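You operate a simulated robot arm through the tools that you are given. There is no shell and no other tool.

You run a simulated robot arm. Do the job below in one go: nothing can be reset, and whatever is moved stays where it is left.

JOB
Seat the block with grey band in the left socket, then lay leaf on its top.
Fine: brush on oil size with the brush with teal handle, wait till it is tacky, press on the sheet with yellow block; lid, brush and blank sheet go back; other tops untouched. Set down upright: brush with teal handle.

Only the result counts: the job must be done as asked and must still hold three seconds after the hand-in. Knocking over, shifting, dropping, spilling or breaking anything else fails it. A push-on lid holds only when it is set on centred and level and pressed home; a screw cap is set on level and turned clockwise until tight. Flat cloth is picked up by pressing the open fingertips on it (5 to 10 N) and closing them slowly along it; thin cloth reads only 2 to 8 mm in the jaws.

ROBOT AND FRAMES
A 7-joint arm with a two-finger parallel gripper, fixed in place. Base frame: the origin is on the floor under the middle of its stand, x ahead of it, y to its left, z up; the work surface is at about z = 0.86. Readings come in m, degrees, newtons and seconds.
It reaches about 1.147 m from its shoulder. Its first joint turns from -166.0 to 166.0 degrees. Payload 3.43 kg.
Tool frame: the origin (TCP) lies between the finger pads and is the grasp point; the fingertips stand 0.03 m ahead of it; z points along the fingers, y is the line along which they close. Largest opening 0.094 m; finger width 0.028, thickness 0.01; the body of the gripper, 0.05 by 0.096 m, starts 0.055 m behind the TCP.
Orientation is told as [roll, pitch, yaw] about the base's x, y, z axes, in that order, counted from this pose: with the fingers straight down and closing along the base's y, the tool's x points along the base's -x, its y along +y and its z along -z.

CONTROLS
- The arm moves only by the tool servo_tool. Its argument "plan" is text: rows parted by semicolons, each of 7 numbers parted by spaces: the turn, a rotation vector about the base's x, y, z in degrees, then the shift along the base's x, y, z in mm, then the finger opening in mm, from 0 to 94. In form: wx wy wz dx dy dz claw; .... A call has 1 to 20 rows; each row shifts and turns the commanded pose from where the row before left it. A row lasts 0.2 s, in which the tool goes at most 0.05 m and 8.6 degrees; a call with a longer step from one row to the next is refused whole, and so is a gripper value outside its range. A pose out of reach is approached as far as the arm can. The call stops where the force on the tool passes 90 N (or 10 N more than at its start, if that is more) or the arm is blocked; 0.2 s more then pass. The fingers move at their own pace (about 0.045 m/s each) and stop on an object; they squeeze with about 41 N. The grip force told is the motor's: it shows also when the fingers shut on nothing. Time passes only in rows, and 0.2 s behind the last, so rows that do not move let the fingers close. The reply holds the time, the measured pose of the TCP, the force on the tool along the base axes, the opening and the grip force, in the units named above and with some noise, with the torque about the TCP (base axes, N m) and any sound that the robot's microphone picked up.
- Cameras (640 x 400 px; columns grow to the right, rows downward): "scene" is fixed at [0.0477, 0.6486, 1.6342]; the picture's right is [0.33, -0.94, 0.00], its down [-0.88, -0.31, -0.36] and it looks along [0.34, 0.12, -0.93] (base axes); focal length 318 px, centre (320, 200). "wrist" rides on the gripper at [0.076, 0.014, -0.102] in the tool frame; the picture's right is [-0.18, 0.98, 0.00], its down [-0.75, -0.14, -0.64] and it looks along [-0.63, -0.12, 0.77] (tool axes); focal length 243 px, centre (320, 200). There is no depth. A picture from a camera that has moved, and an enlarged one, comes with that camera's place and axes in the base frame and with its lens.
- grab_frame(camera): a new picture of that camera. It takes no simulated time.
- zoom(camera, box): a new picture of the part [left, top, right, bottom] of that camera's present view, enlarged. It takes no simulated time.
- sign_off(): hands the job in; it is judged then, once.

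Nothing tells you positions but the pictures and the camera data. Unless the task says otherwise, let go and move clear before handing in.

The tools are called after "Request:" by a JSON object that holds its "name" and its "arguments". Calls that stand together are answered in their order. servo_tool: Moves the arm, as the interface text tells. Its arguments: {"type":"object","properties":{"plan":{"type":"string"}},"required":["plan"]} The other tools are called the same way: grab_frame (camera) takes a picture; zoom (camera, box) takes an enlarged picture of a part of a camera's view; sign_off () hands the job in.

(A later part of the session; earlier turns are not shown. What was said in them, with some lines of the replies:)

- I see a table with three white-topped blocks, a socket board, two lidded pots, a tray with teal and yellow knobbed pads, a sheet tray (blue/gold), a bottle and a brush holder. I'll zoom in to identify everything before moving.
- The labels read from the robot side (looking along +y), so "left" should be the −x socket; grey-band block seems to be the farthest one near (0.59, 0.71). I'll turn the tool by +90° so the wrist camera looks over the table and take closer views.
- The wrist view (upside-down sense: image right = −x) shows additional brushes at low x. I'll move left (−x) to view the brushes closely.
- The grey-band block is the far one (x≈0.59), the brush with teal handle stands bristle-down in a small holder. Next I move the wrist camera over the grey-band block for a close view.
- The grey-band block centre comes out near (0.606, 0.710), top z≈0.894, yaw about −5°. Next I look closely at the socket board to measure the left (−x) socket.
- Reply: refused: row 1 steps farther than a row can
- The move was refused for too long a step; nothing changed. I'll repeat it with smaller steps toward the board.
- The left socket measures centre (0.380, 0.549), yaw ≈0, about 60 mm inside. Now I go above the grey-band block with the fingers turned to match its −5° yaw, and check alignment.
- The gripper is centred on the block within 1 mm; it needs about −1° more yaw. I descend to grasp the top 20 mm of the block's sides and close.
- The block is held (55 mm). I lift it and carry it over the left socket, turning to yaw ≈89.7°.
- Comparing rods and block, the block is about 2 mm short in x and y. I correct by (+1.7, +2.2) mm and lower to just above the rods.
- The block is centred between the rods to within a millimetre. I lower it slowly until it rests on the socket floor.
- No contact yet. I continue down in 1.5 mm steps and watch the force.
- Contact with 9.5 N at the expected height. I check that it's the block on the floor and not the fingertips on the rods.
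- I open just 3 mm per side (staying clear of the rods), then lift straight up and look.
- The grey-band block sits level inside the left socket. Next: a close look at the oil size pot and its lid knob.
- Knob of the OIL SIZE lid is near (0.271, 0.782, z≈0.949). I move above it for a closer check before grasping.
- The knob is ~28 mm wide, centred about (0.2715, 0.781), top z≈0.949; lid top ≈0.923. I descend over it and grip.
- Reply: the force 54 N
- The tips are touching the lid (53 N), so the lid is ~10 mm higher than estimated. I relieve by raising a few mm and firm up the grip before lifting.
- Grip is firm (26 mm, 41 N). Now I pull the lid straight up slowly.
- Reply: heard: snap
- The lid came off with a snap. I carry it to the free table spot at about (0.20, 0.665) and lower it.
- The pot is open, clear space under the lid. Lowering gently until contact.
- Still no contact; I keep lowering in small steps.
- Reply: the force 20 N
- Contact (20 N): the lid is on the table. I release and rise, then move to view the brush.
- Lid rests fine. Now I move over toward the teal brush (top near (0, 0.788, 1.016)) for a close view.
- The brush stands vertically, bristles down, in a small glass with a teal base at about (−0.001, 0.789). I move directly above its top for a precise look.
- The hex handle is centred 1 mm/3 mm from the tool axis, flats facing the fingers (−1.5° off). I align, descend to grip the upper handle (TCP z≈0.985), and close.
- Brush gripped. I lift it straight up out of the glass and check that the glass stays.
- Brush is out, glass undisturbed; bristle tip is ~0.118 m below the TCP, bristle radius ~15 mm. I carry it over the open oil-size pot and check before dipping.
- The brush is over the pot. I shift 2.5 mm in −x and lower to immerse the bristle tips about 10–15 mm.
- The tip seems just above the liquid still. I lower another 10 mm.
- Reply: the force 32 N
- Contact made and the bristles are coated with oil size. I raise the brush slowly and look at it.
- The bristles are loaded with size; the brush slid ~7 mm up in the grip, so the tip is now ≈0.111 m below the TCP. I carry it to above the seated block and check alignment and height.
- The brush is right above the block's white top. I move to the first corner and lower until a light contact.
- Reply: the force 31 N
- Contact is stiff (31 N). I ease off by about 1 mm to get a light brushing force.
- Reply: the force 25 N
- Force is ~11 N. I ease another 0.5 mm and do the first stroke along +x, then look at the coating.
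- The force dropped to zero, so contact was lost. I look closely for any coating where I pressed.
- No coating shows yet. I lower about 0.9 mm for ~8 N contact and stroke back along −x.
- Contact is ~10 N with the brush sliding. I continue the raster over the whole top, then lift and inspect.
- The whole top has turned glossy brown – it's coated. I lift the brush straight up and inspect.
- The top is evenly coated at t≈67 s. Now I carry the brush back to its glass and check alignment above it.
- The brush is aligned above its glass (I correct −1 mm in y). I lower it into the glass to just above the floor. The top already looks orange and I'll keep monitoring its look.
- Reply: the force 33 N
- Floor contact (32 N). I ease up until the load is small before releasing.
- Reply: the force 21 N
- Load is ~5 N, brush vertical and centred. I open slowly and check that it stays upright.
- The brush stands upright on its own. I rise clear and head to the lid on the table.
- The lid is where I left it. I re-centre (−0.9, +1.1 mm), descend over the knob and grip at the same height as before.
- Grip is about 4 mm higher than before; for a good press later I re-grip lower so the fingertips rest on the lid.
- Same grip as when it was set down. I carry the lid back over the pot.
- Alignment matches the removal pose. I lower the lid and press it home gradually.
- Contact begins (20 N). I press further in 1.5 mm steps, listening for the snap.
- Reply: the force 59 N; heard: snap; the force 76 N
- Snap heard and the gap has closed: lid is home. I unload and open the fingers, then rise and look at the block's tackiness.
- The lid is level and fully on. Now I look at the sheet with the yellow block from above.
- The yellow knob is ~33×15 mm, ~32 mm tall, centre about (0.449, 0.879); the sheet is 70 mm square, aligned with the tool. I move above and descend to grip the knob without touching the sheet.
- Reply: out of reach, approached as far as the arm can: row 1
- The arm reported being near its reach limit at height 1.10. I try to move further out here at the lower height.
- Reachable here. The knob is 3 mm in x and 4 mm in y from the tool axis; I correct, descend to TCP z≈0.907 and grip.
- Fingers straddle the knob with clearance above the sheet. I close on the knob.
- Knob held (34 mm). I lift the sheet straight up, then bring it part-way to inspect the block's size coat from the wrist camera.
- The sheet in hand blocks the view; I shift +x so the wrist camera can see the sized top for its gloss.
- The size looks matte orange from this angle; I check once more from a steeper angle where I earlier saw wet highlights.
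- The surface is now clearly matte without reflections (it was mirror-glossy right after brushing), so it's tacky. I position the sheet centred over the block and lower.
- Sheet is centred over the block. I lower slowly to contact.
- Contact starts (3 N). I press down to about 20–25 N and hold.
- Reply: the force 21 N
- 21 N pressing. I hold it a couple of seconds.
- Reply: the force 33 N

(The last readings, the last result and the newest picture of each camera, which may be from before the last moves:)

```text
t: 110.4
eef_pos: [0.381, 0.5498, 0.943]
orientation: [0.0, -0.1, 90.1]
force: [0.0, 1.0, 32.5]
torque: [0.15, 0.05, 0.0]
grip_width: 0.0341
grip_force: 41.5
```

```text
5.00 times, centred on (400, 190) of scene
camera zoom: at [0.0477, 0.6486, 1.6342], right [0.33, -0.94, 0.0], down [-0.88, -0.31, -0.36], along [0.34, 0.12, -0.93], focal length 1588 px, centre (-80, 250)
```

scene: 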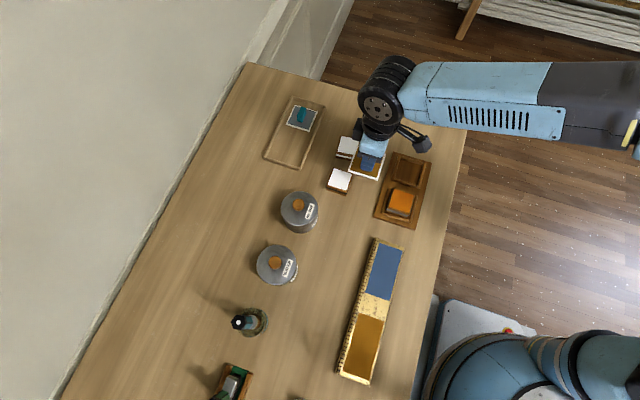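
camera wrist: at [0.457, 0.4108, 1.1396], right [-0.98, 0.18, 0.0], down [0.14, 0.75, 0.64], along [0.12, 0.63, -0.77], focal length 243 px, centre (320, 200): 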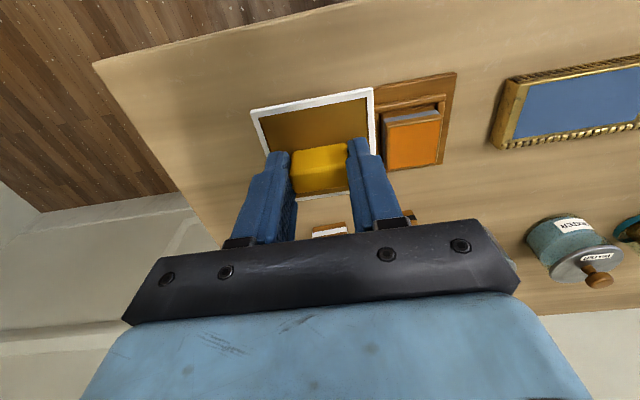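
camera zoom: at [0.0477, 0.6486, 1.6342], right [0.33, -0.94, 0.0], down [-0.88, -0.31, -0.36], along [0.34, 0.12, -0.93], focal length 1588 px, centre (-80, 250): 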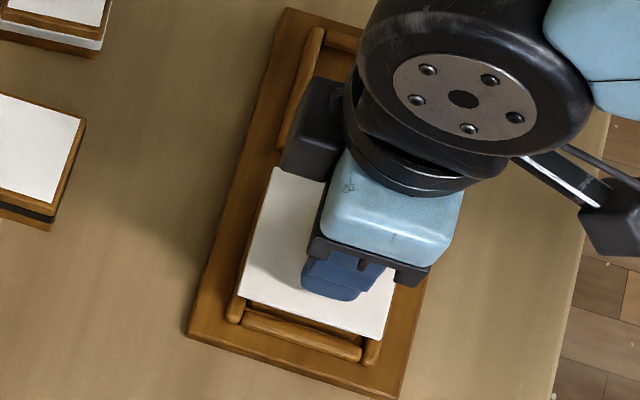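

The sheet has become blank white – the leaf transferred. I lift it off slowly.

Request:
{"name": "servo_tool", "arguments": {"plan": "0 0 0 0 0 1.5 20; 0 0 0 0 0 2 20; 0 0 0 0 0 3 20; 0 0 0 0 0 5 20; 0 0 0 0 0 10 20; 0 0 0 0 0 20 20; 0 0 0 0 0 30 20; 0 0 0 4 40 0 20; 0 0 0 4 40 0 20; 0 0 0 0 0 0 20"}}

Request:
{"name": "zoom", "arguments": {"camera": "scene", "box": [360, 150, 440, 230]}}

Request:
{"name": "zoom", "arguments": {"camera": "wrist", "box": [220, 0, 440, 200]}}

```text
t: 112.6
eef_pos: [0.3902, 0.6309, 1.0151]
orientation: [0.0, 0.0, 89.9]
force: [-0.2, 0.2, -0.3]
torque: [0.01, -0.01, 0.0]
grip_width: 0.0345
grip_force: 41.4
```

```text
5.00 times, centred on (400, 190) of scene
camera zoom: at [0.0477, 0.6486, 1.6342], right [0.33, -0.94, 0.0], down [-0.88, -0.31, -0.36], along [0.34, 0.12, -0.93], focal length 1588 px, centre (-80, 250)
```

zoom: 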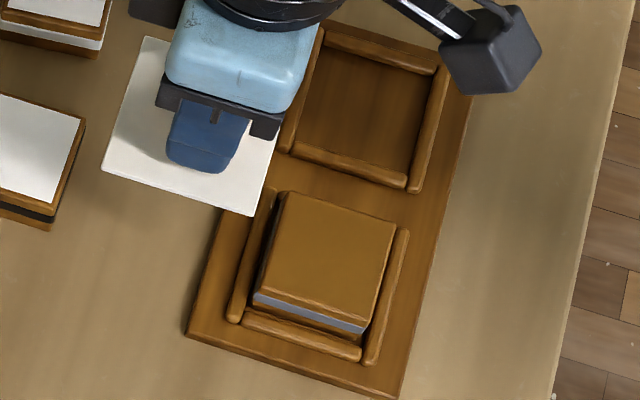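

```text
2.00 times, centred on (330, 100) of wrist
camera zoom: at [0.3759, 0.5534, 1.1175], right [-0.98, 0.18, 0.0], down [0.14, 0.75, 0.64], along [0.12, 0.63, -0.77], focal length 485 px, centre (300, 400)
```

zoom: 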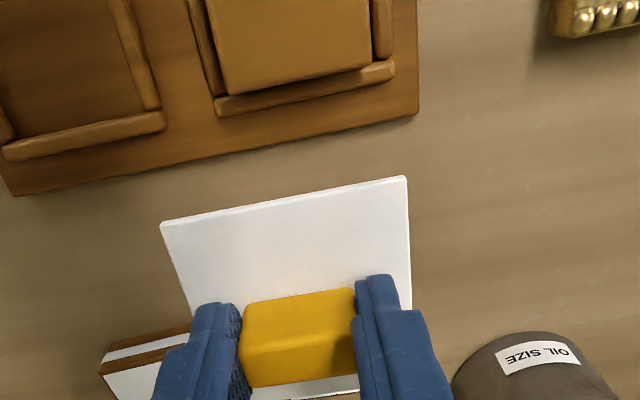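

The block's top now carries the leaf and the sheet is blank. I carry the blank sheet back over its place in the tray.

Request:
{"name": "servo_tool", "arguments": {"plan": "0 0 0 10 41.2 -3 20; 0 0 0 10 41.2 -3 20; 0 0 0 10 41.2 -3 20; 0 0 0 10 41.2 -5 20; 0 0 0 10 41.2 -8 20; 0 0 0 9.9 41.3 -8 20; 0 0 0 0 0 -20 20; 0 0 0 0 0 -20 20; 0 0 0 0 0 0 20; 0 0 0 0 0 0 20"}}

Request:
{"name": "zoom", "arguments": {"camera": "wrist", "box": [200, 40, 440, 220]}}

Request:
{"name": "zoom", "arguments": {"camera": "scene", "box": [250, 80, 350, 180]}}

```text
t: 114.8
eef_pos: [0.4489, 0.8779, 0.945]
orientation: [0.0, 0.0, 90.0]
force: [-0.1, -0.6, -0.4]
torque: [0.0, 0.01, 0.02]
grip_width: 0.0346
grip_force: 41.2
```

```text
2.22 times, centred on (320, 130) of wrist
camera zoom: at [0.4356, 0.8007, 1.0467], right [-0.98, 0.18, 0.0], down [0.14, 0.75, 0.64], along [0.12, 0.63, -0.77], focal length 539 px, centre (320, 356)
```

zoom: 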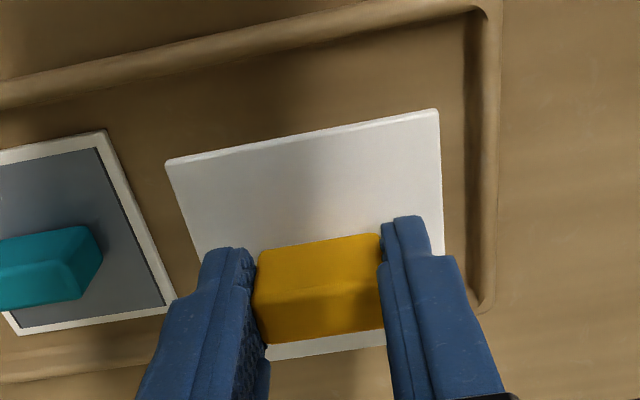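

```text
4.00 times, centred on (300, 130) of scene
camera zoom: at [0.0477, 0.6486, 1.6342], right [0.33, -0.94, 0.0], down [-0.88, -0.31, -0.36], along [0.34, 0.12, -0.93], focal length 1270 px, centre (400, 480)
```

zoom: 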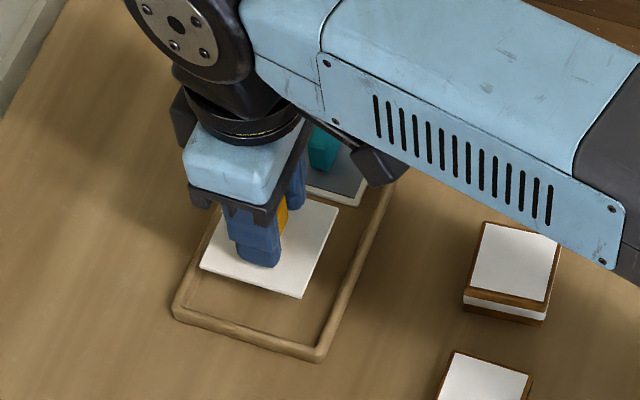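

Position matches the pick-up pose above the tray. I lower it to the tray floor gently.

Request:
{"name": "servo_tool", "arguments": {"plan": "0 0 0 0 0 -15 20; 0 0 0 0 0 -12 20; 0 0 0 0 0 -6 20; 0 0 0 0 0 -2 20; 0 0 0 0 0 0 20"}}

```text
t: 116.0
eef_pos: [0.4488, 0.8767, 0.9091]
orientation: [-0.1, 0.1, 90.1]
force: [0.9, 0.3, -0.3]
torque: [0.04, 0.02, 0.01]
grip_width: 0.0341
grip_force: 41.4
```

Request:
{"name": "servo_tool", "arguments": {"plan": "0 0 0 0 0 -1.5 20; 0 0 0 0 0 0 20; 0 0 0 0 0 -1 20; 0 0 0 0 0 0 20"}}

```text
t: 117.0
eef_pos: [0.4487, 0.8779, 0.9062]
orientation: [-0.1, 0.0, 90.2]
force: [-0.8, 0.1, 0.1]
torque: [0.03, 0.02, -0.06]
grip_width: 0.0342
grip_force: 41.1
```

Request:
{"name": "servo_tool", "arguments": {"plan": "0 0 0 0 0 -1 20; 0 0 0 0 0 0 20; 0 0 0 0 0 -0.7 20; 0 0 0 0 0 0 20"}}

```text
t: 118.0
eef_pos: [0.4498, 0.8776, 0.9063]
orientation: [-0.1, -0.1, 90.1]
force: [0.2, 1.7, 6.8]
torque: [0.06, -0.05, -0.03]
grip_width: 0.0342
grip_force: 40.6
```

The sheet rests on the tray (7 N). I release the knob, rise and check.

Request:
{"name": "servo_tool", "arguments": {"plan": "0 0 0 0 0 0.3 30; 0 0 0 0 0 0 40; 0 0 0 0 0 0 50; 0 0 0 0 0 0 56; 0 0 0 0 0 0 56; 0 0 0 0 0 20 56; 0 0 0 0 0 25 56; 0 0 0 0 0 25 56; 0 0 0 -5 -40 15 56; 0 0 0 -10 -40 20 56; 0 0 0 -10 -40 20 56; 0 0 0 0 0 0 56"}}

Request:
{"name": "grab_frame", "arguments": {"camera": "wrist"}}

Request:
{"name": "zoom", "arguments": {"camera": "wrist", "box": [180, 40, 420, 220]}}

Request:
{"name": "grab_frame", "arguments": {"camera": "scene"}}

Request:
{"name": "zoom", "arguments": {"camera": "scene", "box": [250, 80, 350, 180]}}

```text
t: 120.6
eef_pos: [0.424, 0.7572, 1.03]
orientation: [0.0, 0.0, 90.1]
force: [-0.5, 0.1, -0.6]
torque: [-0.01, -0.03, -0.02]
grip_width: 0.0562
grip_force: 0.0
```

```text
taken
camera wrist: at [0.4101, 0.6806, 1.1316], right [-0.98, 0.18, 0.0], down [0.14, 0.75, 0.64], along [0.12, 0.63, -0.77], focal length 243 px, centre (320, 200)
```

wrist: 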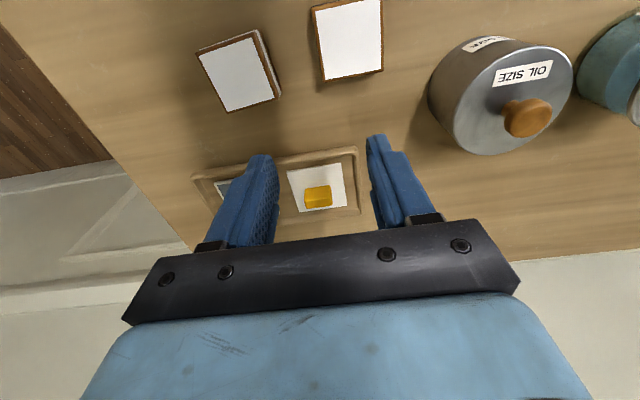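

```text
2.22 times, centred on (300, 130) of wrist
camera zoom: at [0.4101, 0.6806, 1.1316], right [-0.98, 0.18, 0.0], down [0.14, 0.75, 0.64], along [0.12, 0.63, -0.77], focal length 539 px, centre (364, 356)
```

zoom: 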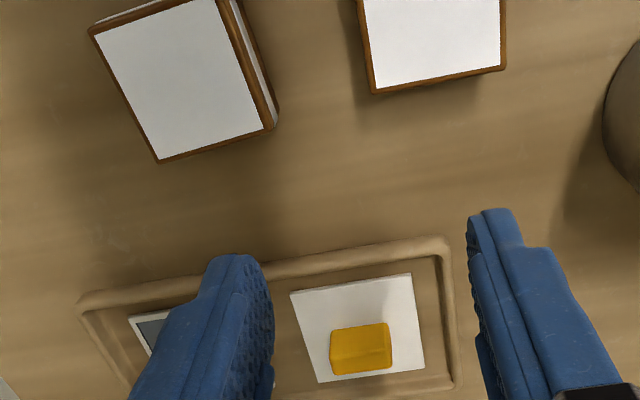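

```text
taken
```

scene: 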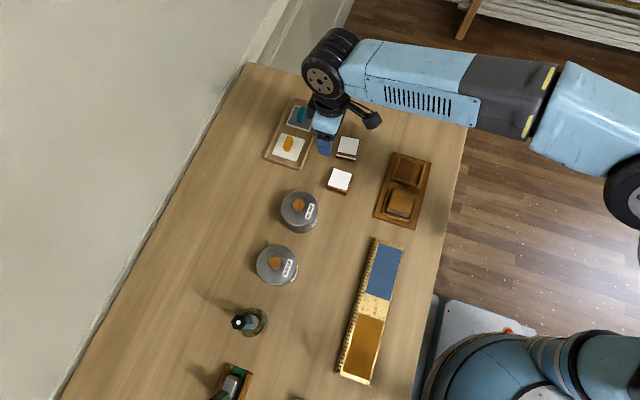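

```text
4.00 times, centred on (300, 130) of scene
camera zoom: at [0.0477, 0.6486, 1.6342], right [0.33, -0.94, 0.0], down [-0.88, -0.31, -0.36], along [0.34, 0.12, -0.93], focal length 1270 px, centre (400, 480)
```

zoom: 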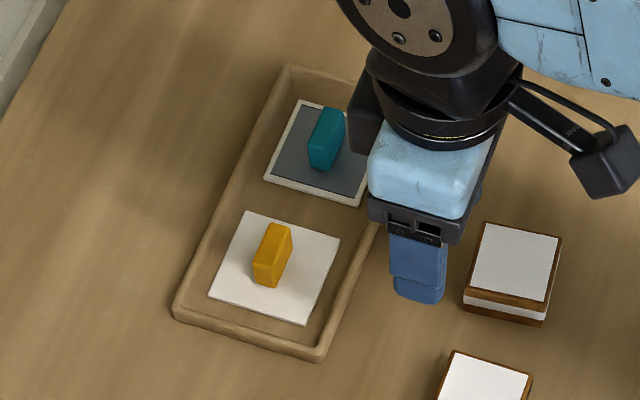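

The blank sheet is back in its place. I retreat to a clear high pose and do a final check of everything.

Request:
{"name": "servo_tool", "arguments": {"plan": "0 0 0 -10 -35 30 70; 0 0 0 -10 -35 30 70; 0 0 0 -10 -35 30 70; 0 0 0 -10 -35 30 70; 0 0 0 -10 -35 30 70; 0 0 0 -10 -35 30 70; 0 0 0 0 -30 20 70; 0 0 0 0 0 0 70"}}

Request:
{"name": "grab_frame", "arguments": {"camera": "wrist"}}

Request:
{"name": "grab_frame", "arguments": {"camera": "scene"}}

Request:
{"name": "zoom", "arguments": {"camera": "scene", "box": [360, 150, 440, 230]}}

Request:
{"name": "zoom", "arguments": {"camera": "scene", "box": [220, 180, 340, 350]}}

Request:
{"name": "zoom", "arguments": {"camera": "scene", "box": [250, 80, 350, 180]}}

```text
t: 122.4
eef_pos: [0.3632, 0.5176, 1.2308]
orientation: [0.0, 0.0, 90.0]
force: [-0.3, 0.2, -0.2]
torque: [-0.02, -0.02, 0.01]
grip_width: 0.07
grip_force: 0.1
```

```text
taken
camera wrist: at [0.3494, 0.4408, 1.333], right [-0.98, 0.18, 0.0], down [0.14, 0.75, 0.64], along [0.12, 0.63, -0.77], focal length 243 px, centre (320, 200)
```

wrist: 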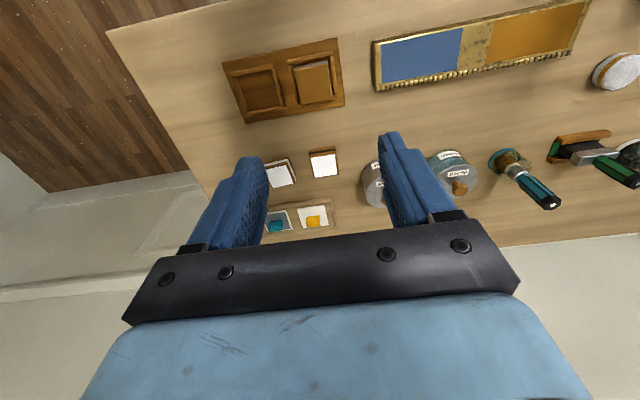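

```text
taken
```

scene: 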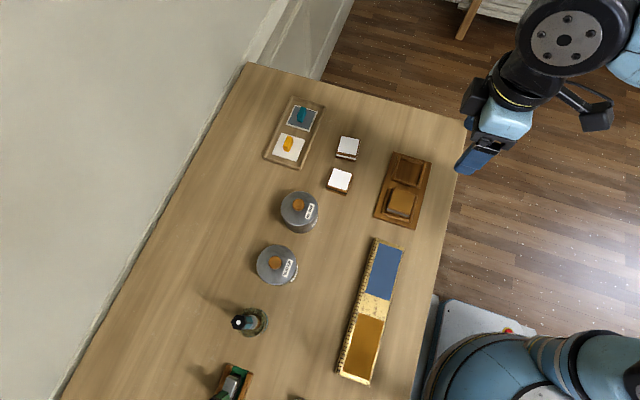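

```text
5.00 times, centred on (400, 190) of scene
camera zoom: at [0.0477, 0.6486, 1.6342], right [0.33, -0.94, 0.0], down [-0.88, -0.31, -0.36], along [0.34, 0.12, -0.93], focal length 1588 px, centre (-80, 250)
```

zoom: 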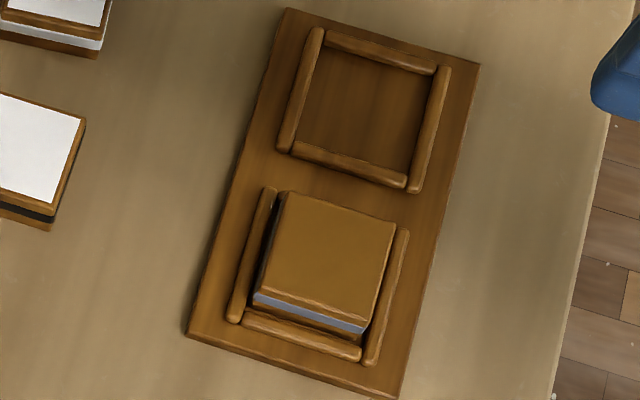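

```text
2.35 times, centred on (280, 265) of scene
camera zoom: at [0.0477, 0.6486, 1.6342], right [0.33, -0.94, 0.0], down [-0.88, -0.31, -0.36], along [0.34, 0.12, -0.93], focal length 747 px, centre (414, 47)
```

zoom: 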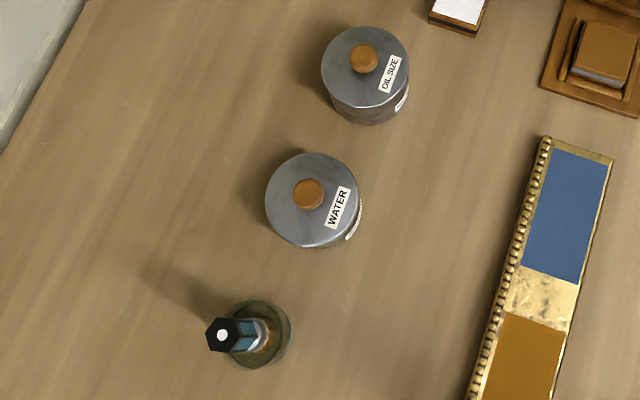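

```text
4.00 times, centred on (300, 130) of scene
camera zoom: at [0.0477, 0.6486, 1.6342], right [0.33, -0.94, 0.0], down [-0.88, -0.31, -0.36], along [0.34, 0.12, -0.93], focal length 1270 px, centre (400, 480)
```

zoom: 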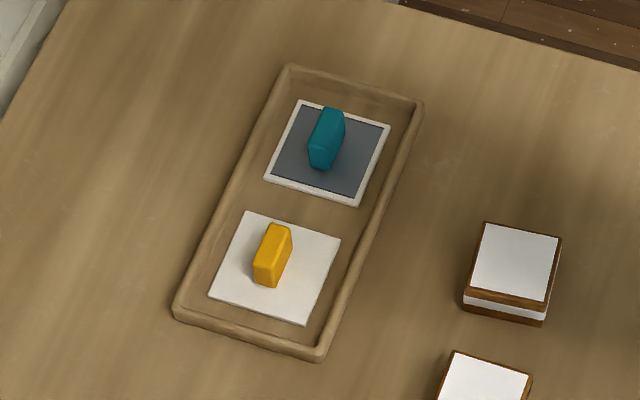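

Request:
{"name": "zoom", "arguments": {"camera": "wrist", "box": [220, 30, 360, 130]}}

Request:
{"name": "zoom", "arguments": {"camera": "wrist", "box": [440, 110, 600, 230]}}

Request:
{"name": "zoom", "arguments": {"camera": "scene", "box": [385, 180, 420, 215]}}

```text
4.00 times, centred on (290, 80) of wrist
camera zoom: at [0.3494, 0.4408, 1.333], right [-0.98, 0.18, 0.0], down [0.14, 0.75, 0.64], along [0.12, 0.63, -0.77], focal length 970 px, centre (440, 680)
```

zoom: 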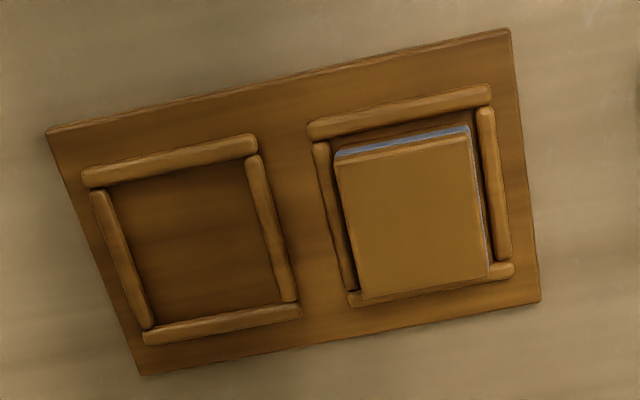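

```text
3.33 times, centred on (520, 170) of wrist
camera zoom: at [0.3494, 0.4408, 1.333], right [-0.98, 0.18, 0.0], down [0.14, 0.75, 0.64], along [0.12, 0.63, -0.77], focal length 809 px, centre (-347, 300)
```

zoom: 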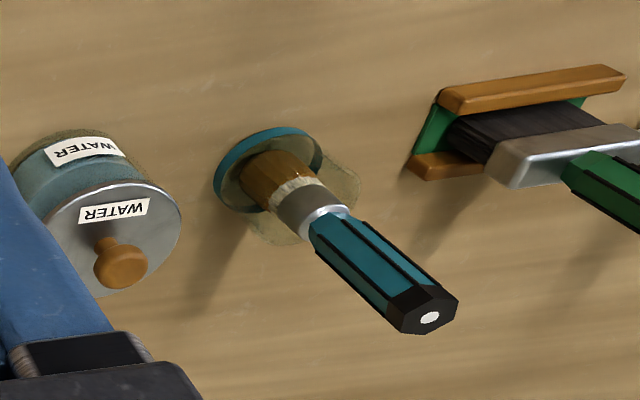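

```text
11.43 times, centred on (402, 198) of scene
camera zoom: at [0.0477, 0.6486, 1.6342], right [0.33, -0.94, 0.0], down [-0.88, -0.31, -0.36], along [0.34, 0.12, -0.93], focal length 3628 px, centre (-623, 229)
```

zoom: 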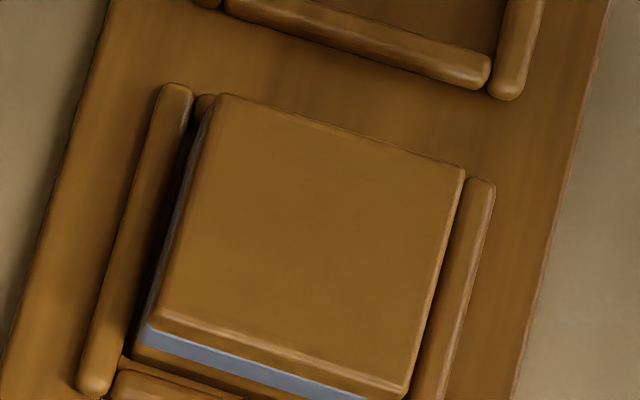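

The grey-band block sits in the left socket with leaf over its whole top. The brush is upright in its glass, the lid is pressed on, the blank sheet is back in the tray, and the other tops are still white. The arm is clear, so I'm handing in.

Request:
{"name": "sign_off", "arguments": {}}

```text
The job is handed in.
```

The job is done and handed in; I don't have the verdict on it yet.

- **Block:** the block with the grey band is seated level in the left socket. I took "left" as seen from the robot facing the table, which matches how the pot labels read.
- **Leaf:** I brushed oil size over the whole top with the teal-handled brush and waited until its wet shine had gone. Then I pressed on the sheet with the yellow block. The sheet came away blank and the leaf covers the top.
- **Tackiness:** the only cue was the surface going from glossy to matte, about 40 seconds after brushing. I had no other check that it was tacky.
- **Put back:** the oil size lid went on with a snap and sits level. The teal-handled brush stands upright in its glass, and the blank sheet is in its place in the tray.
- **Everything else:** the other two block tops are still white, and nothing else was knocked or moved that I could see in the final pictures. The arm is clear of the table.
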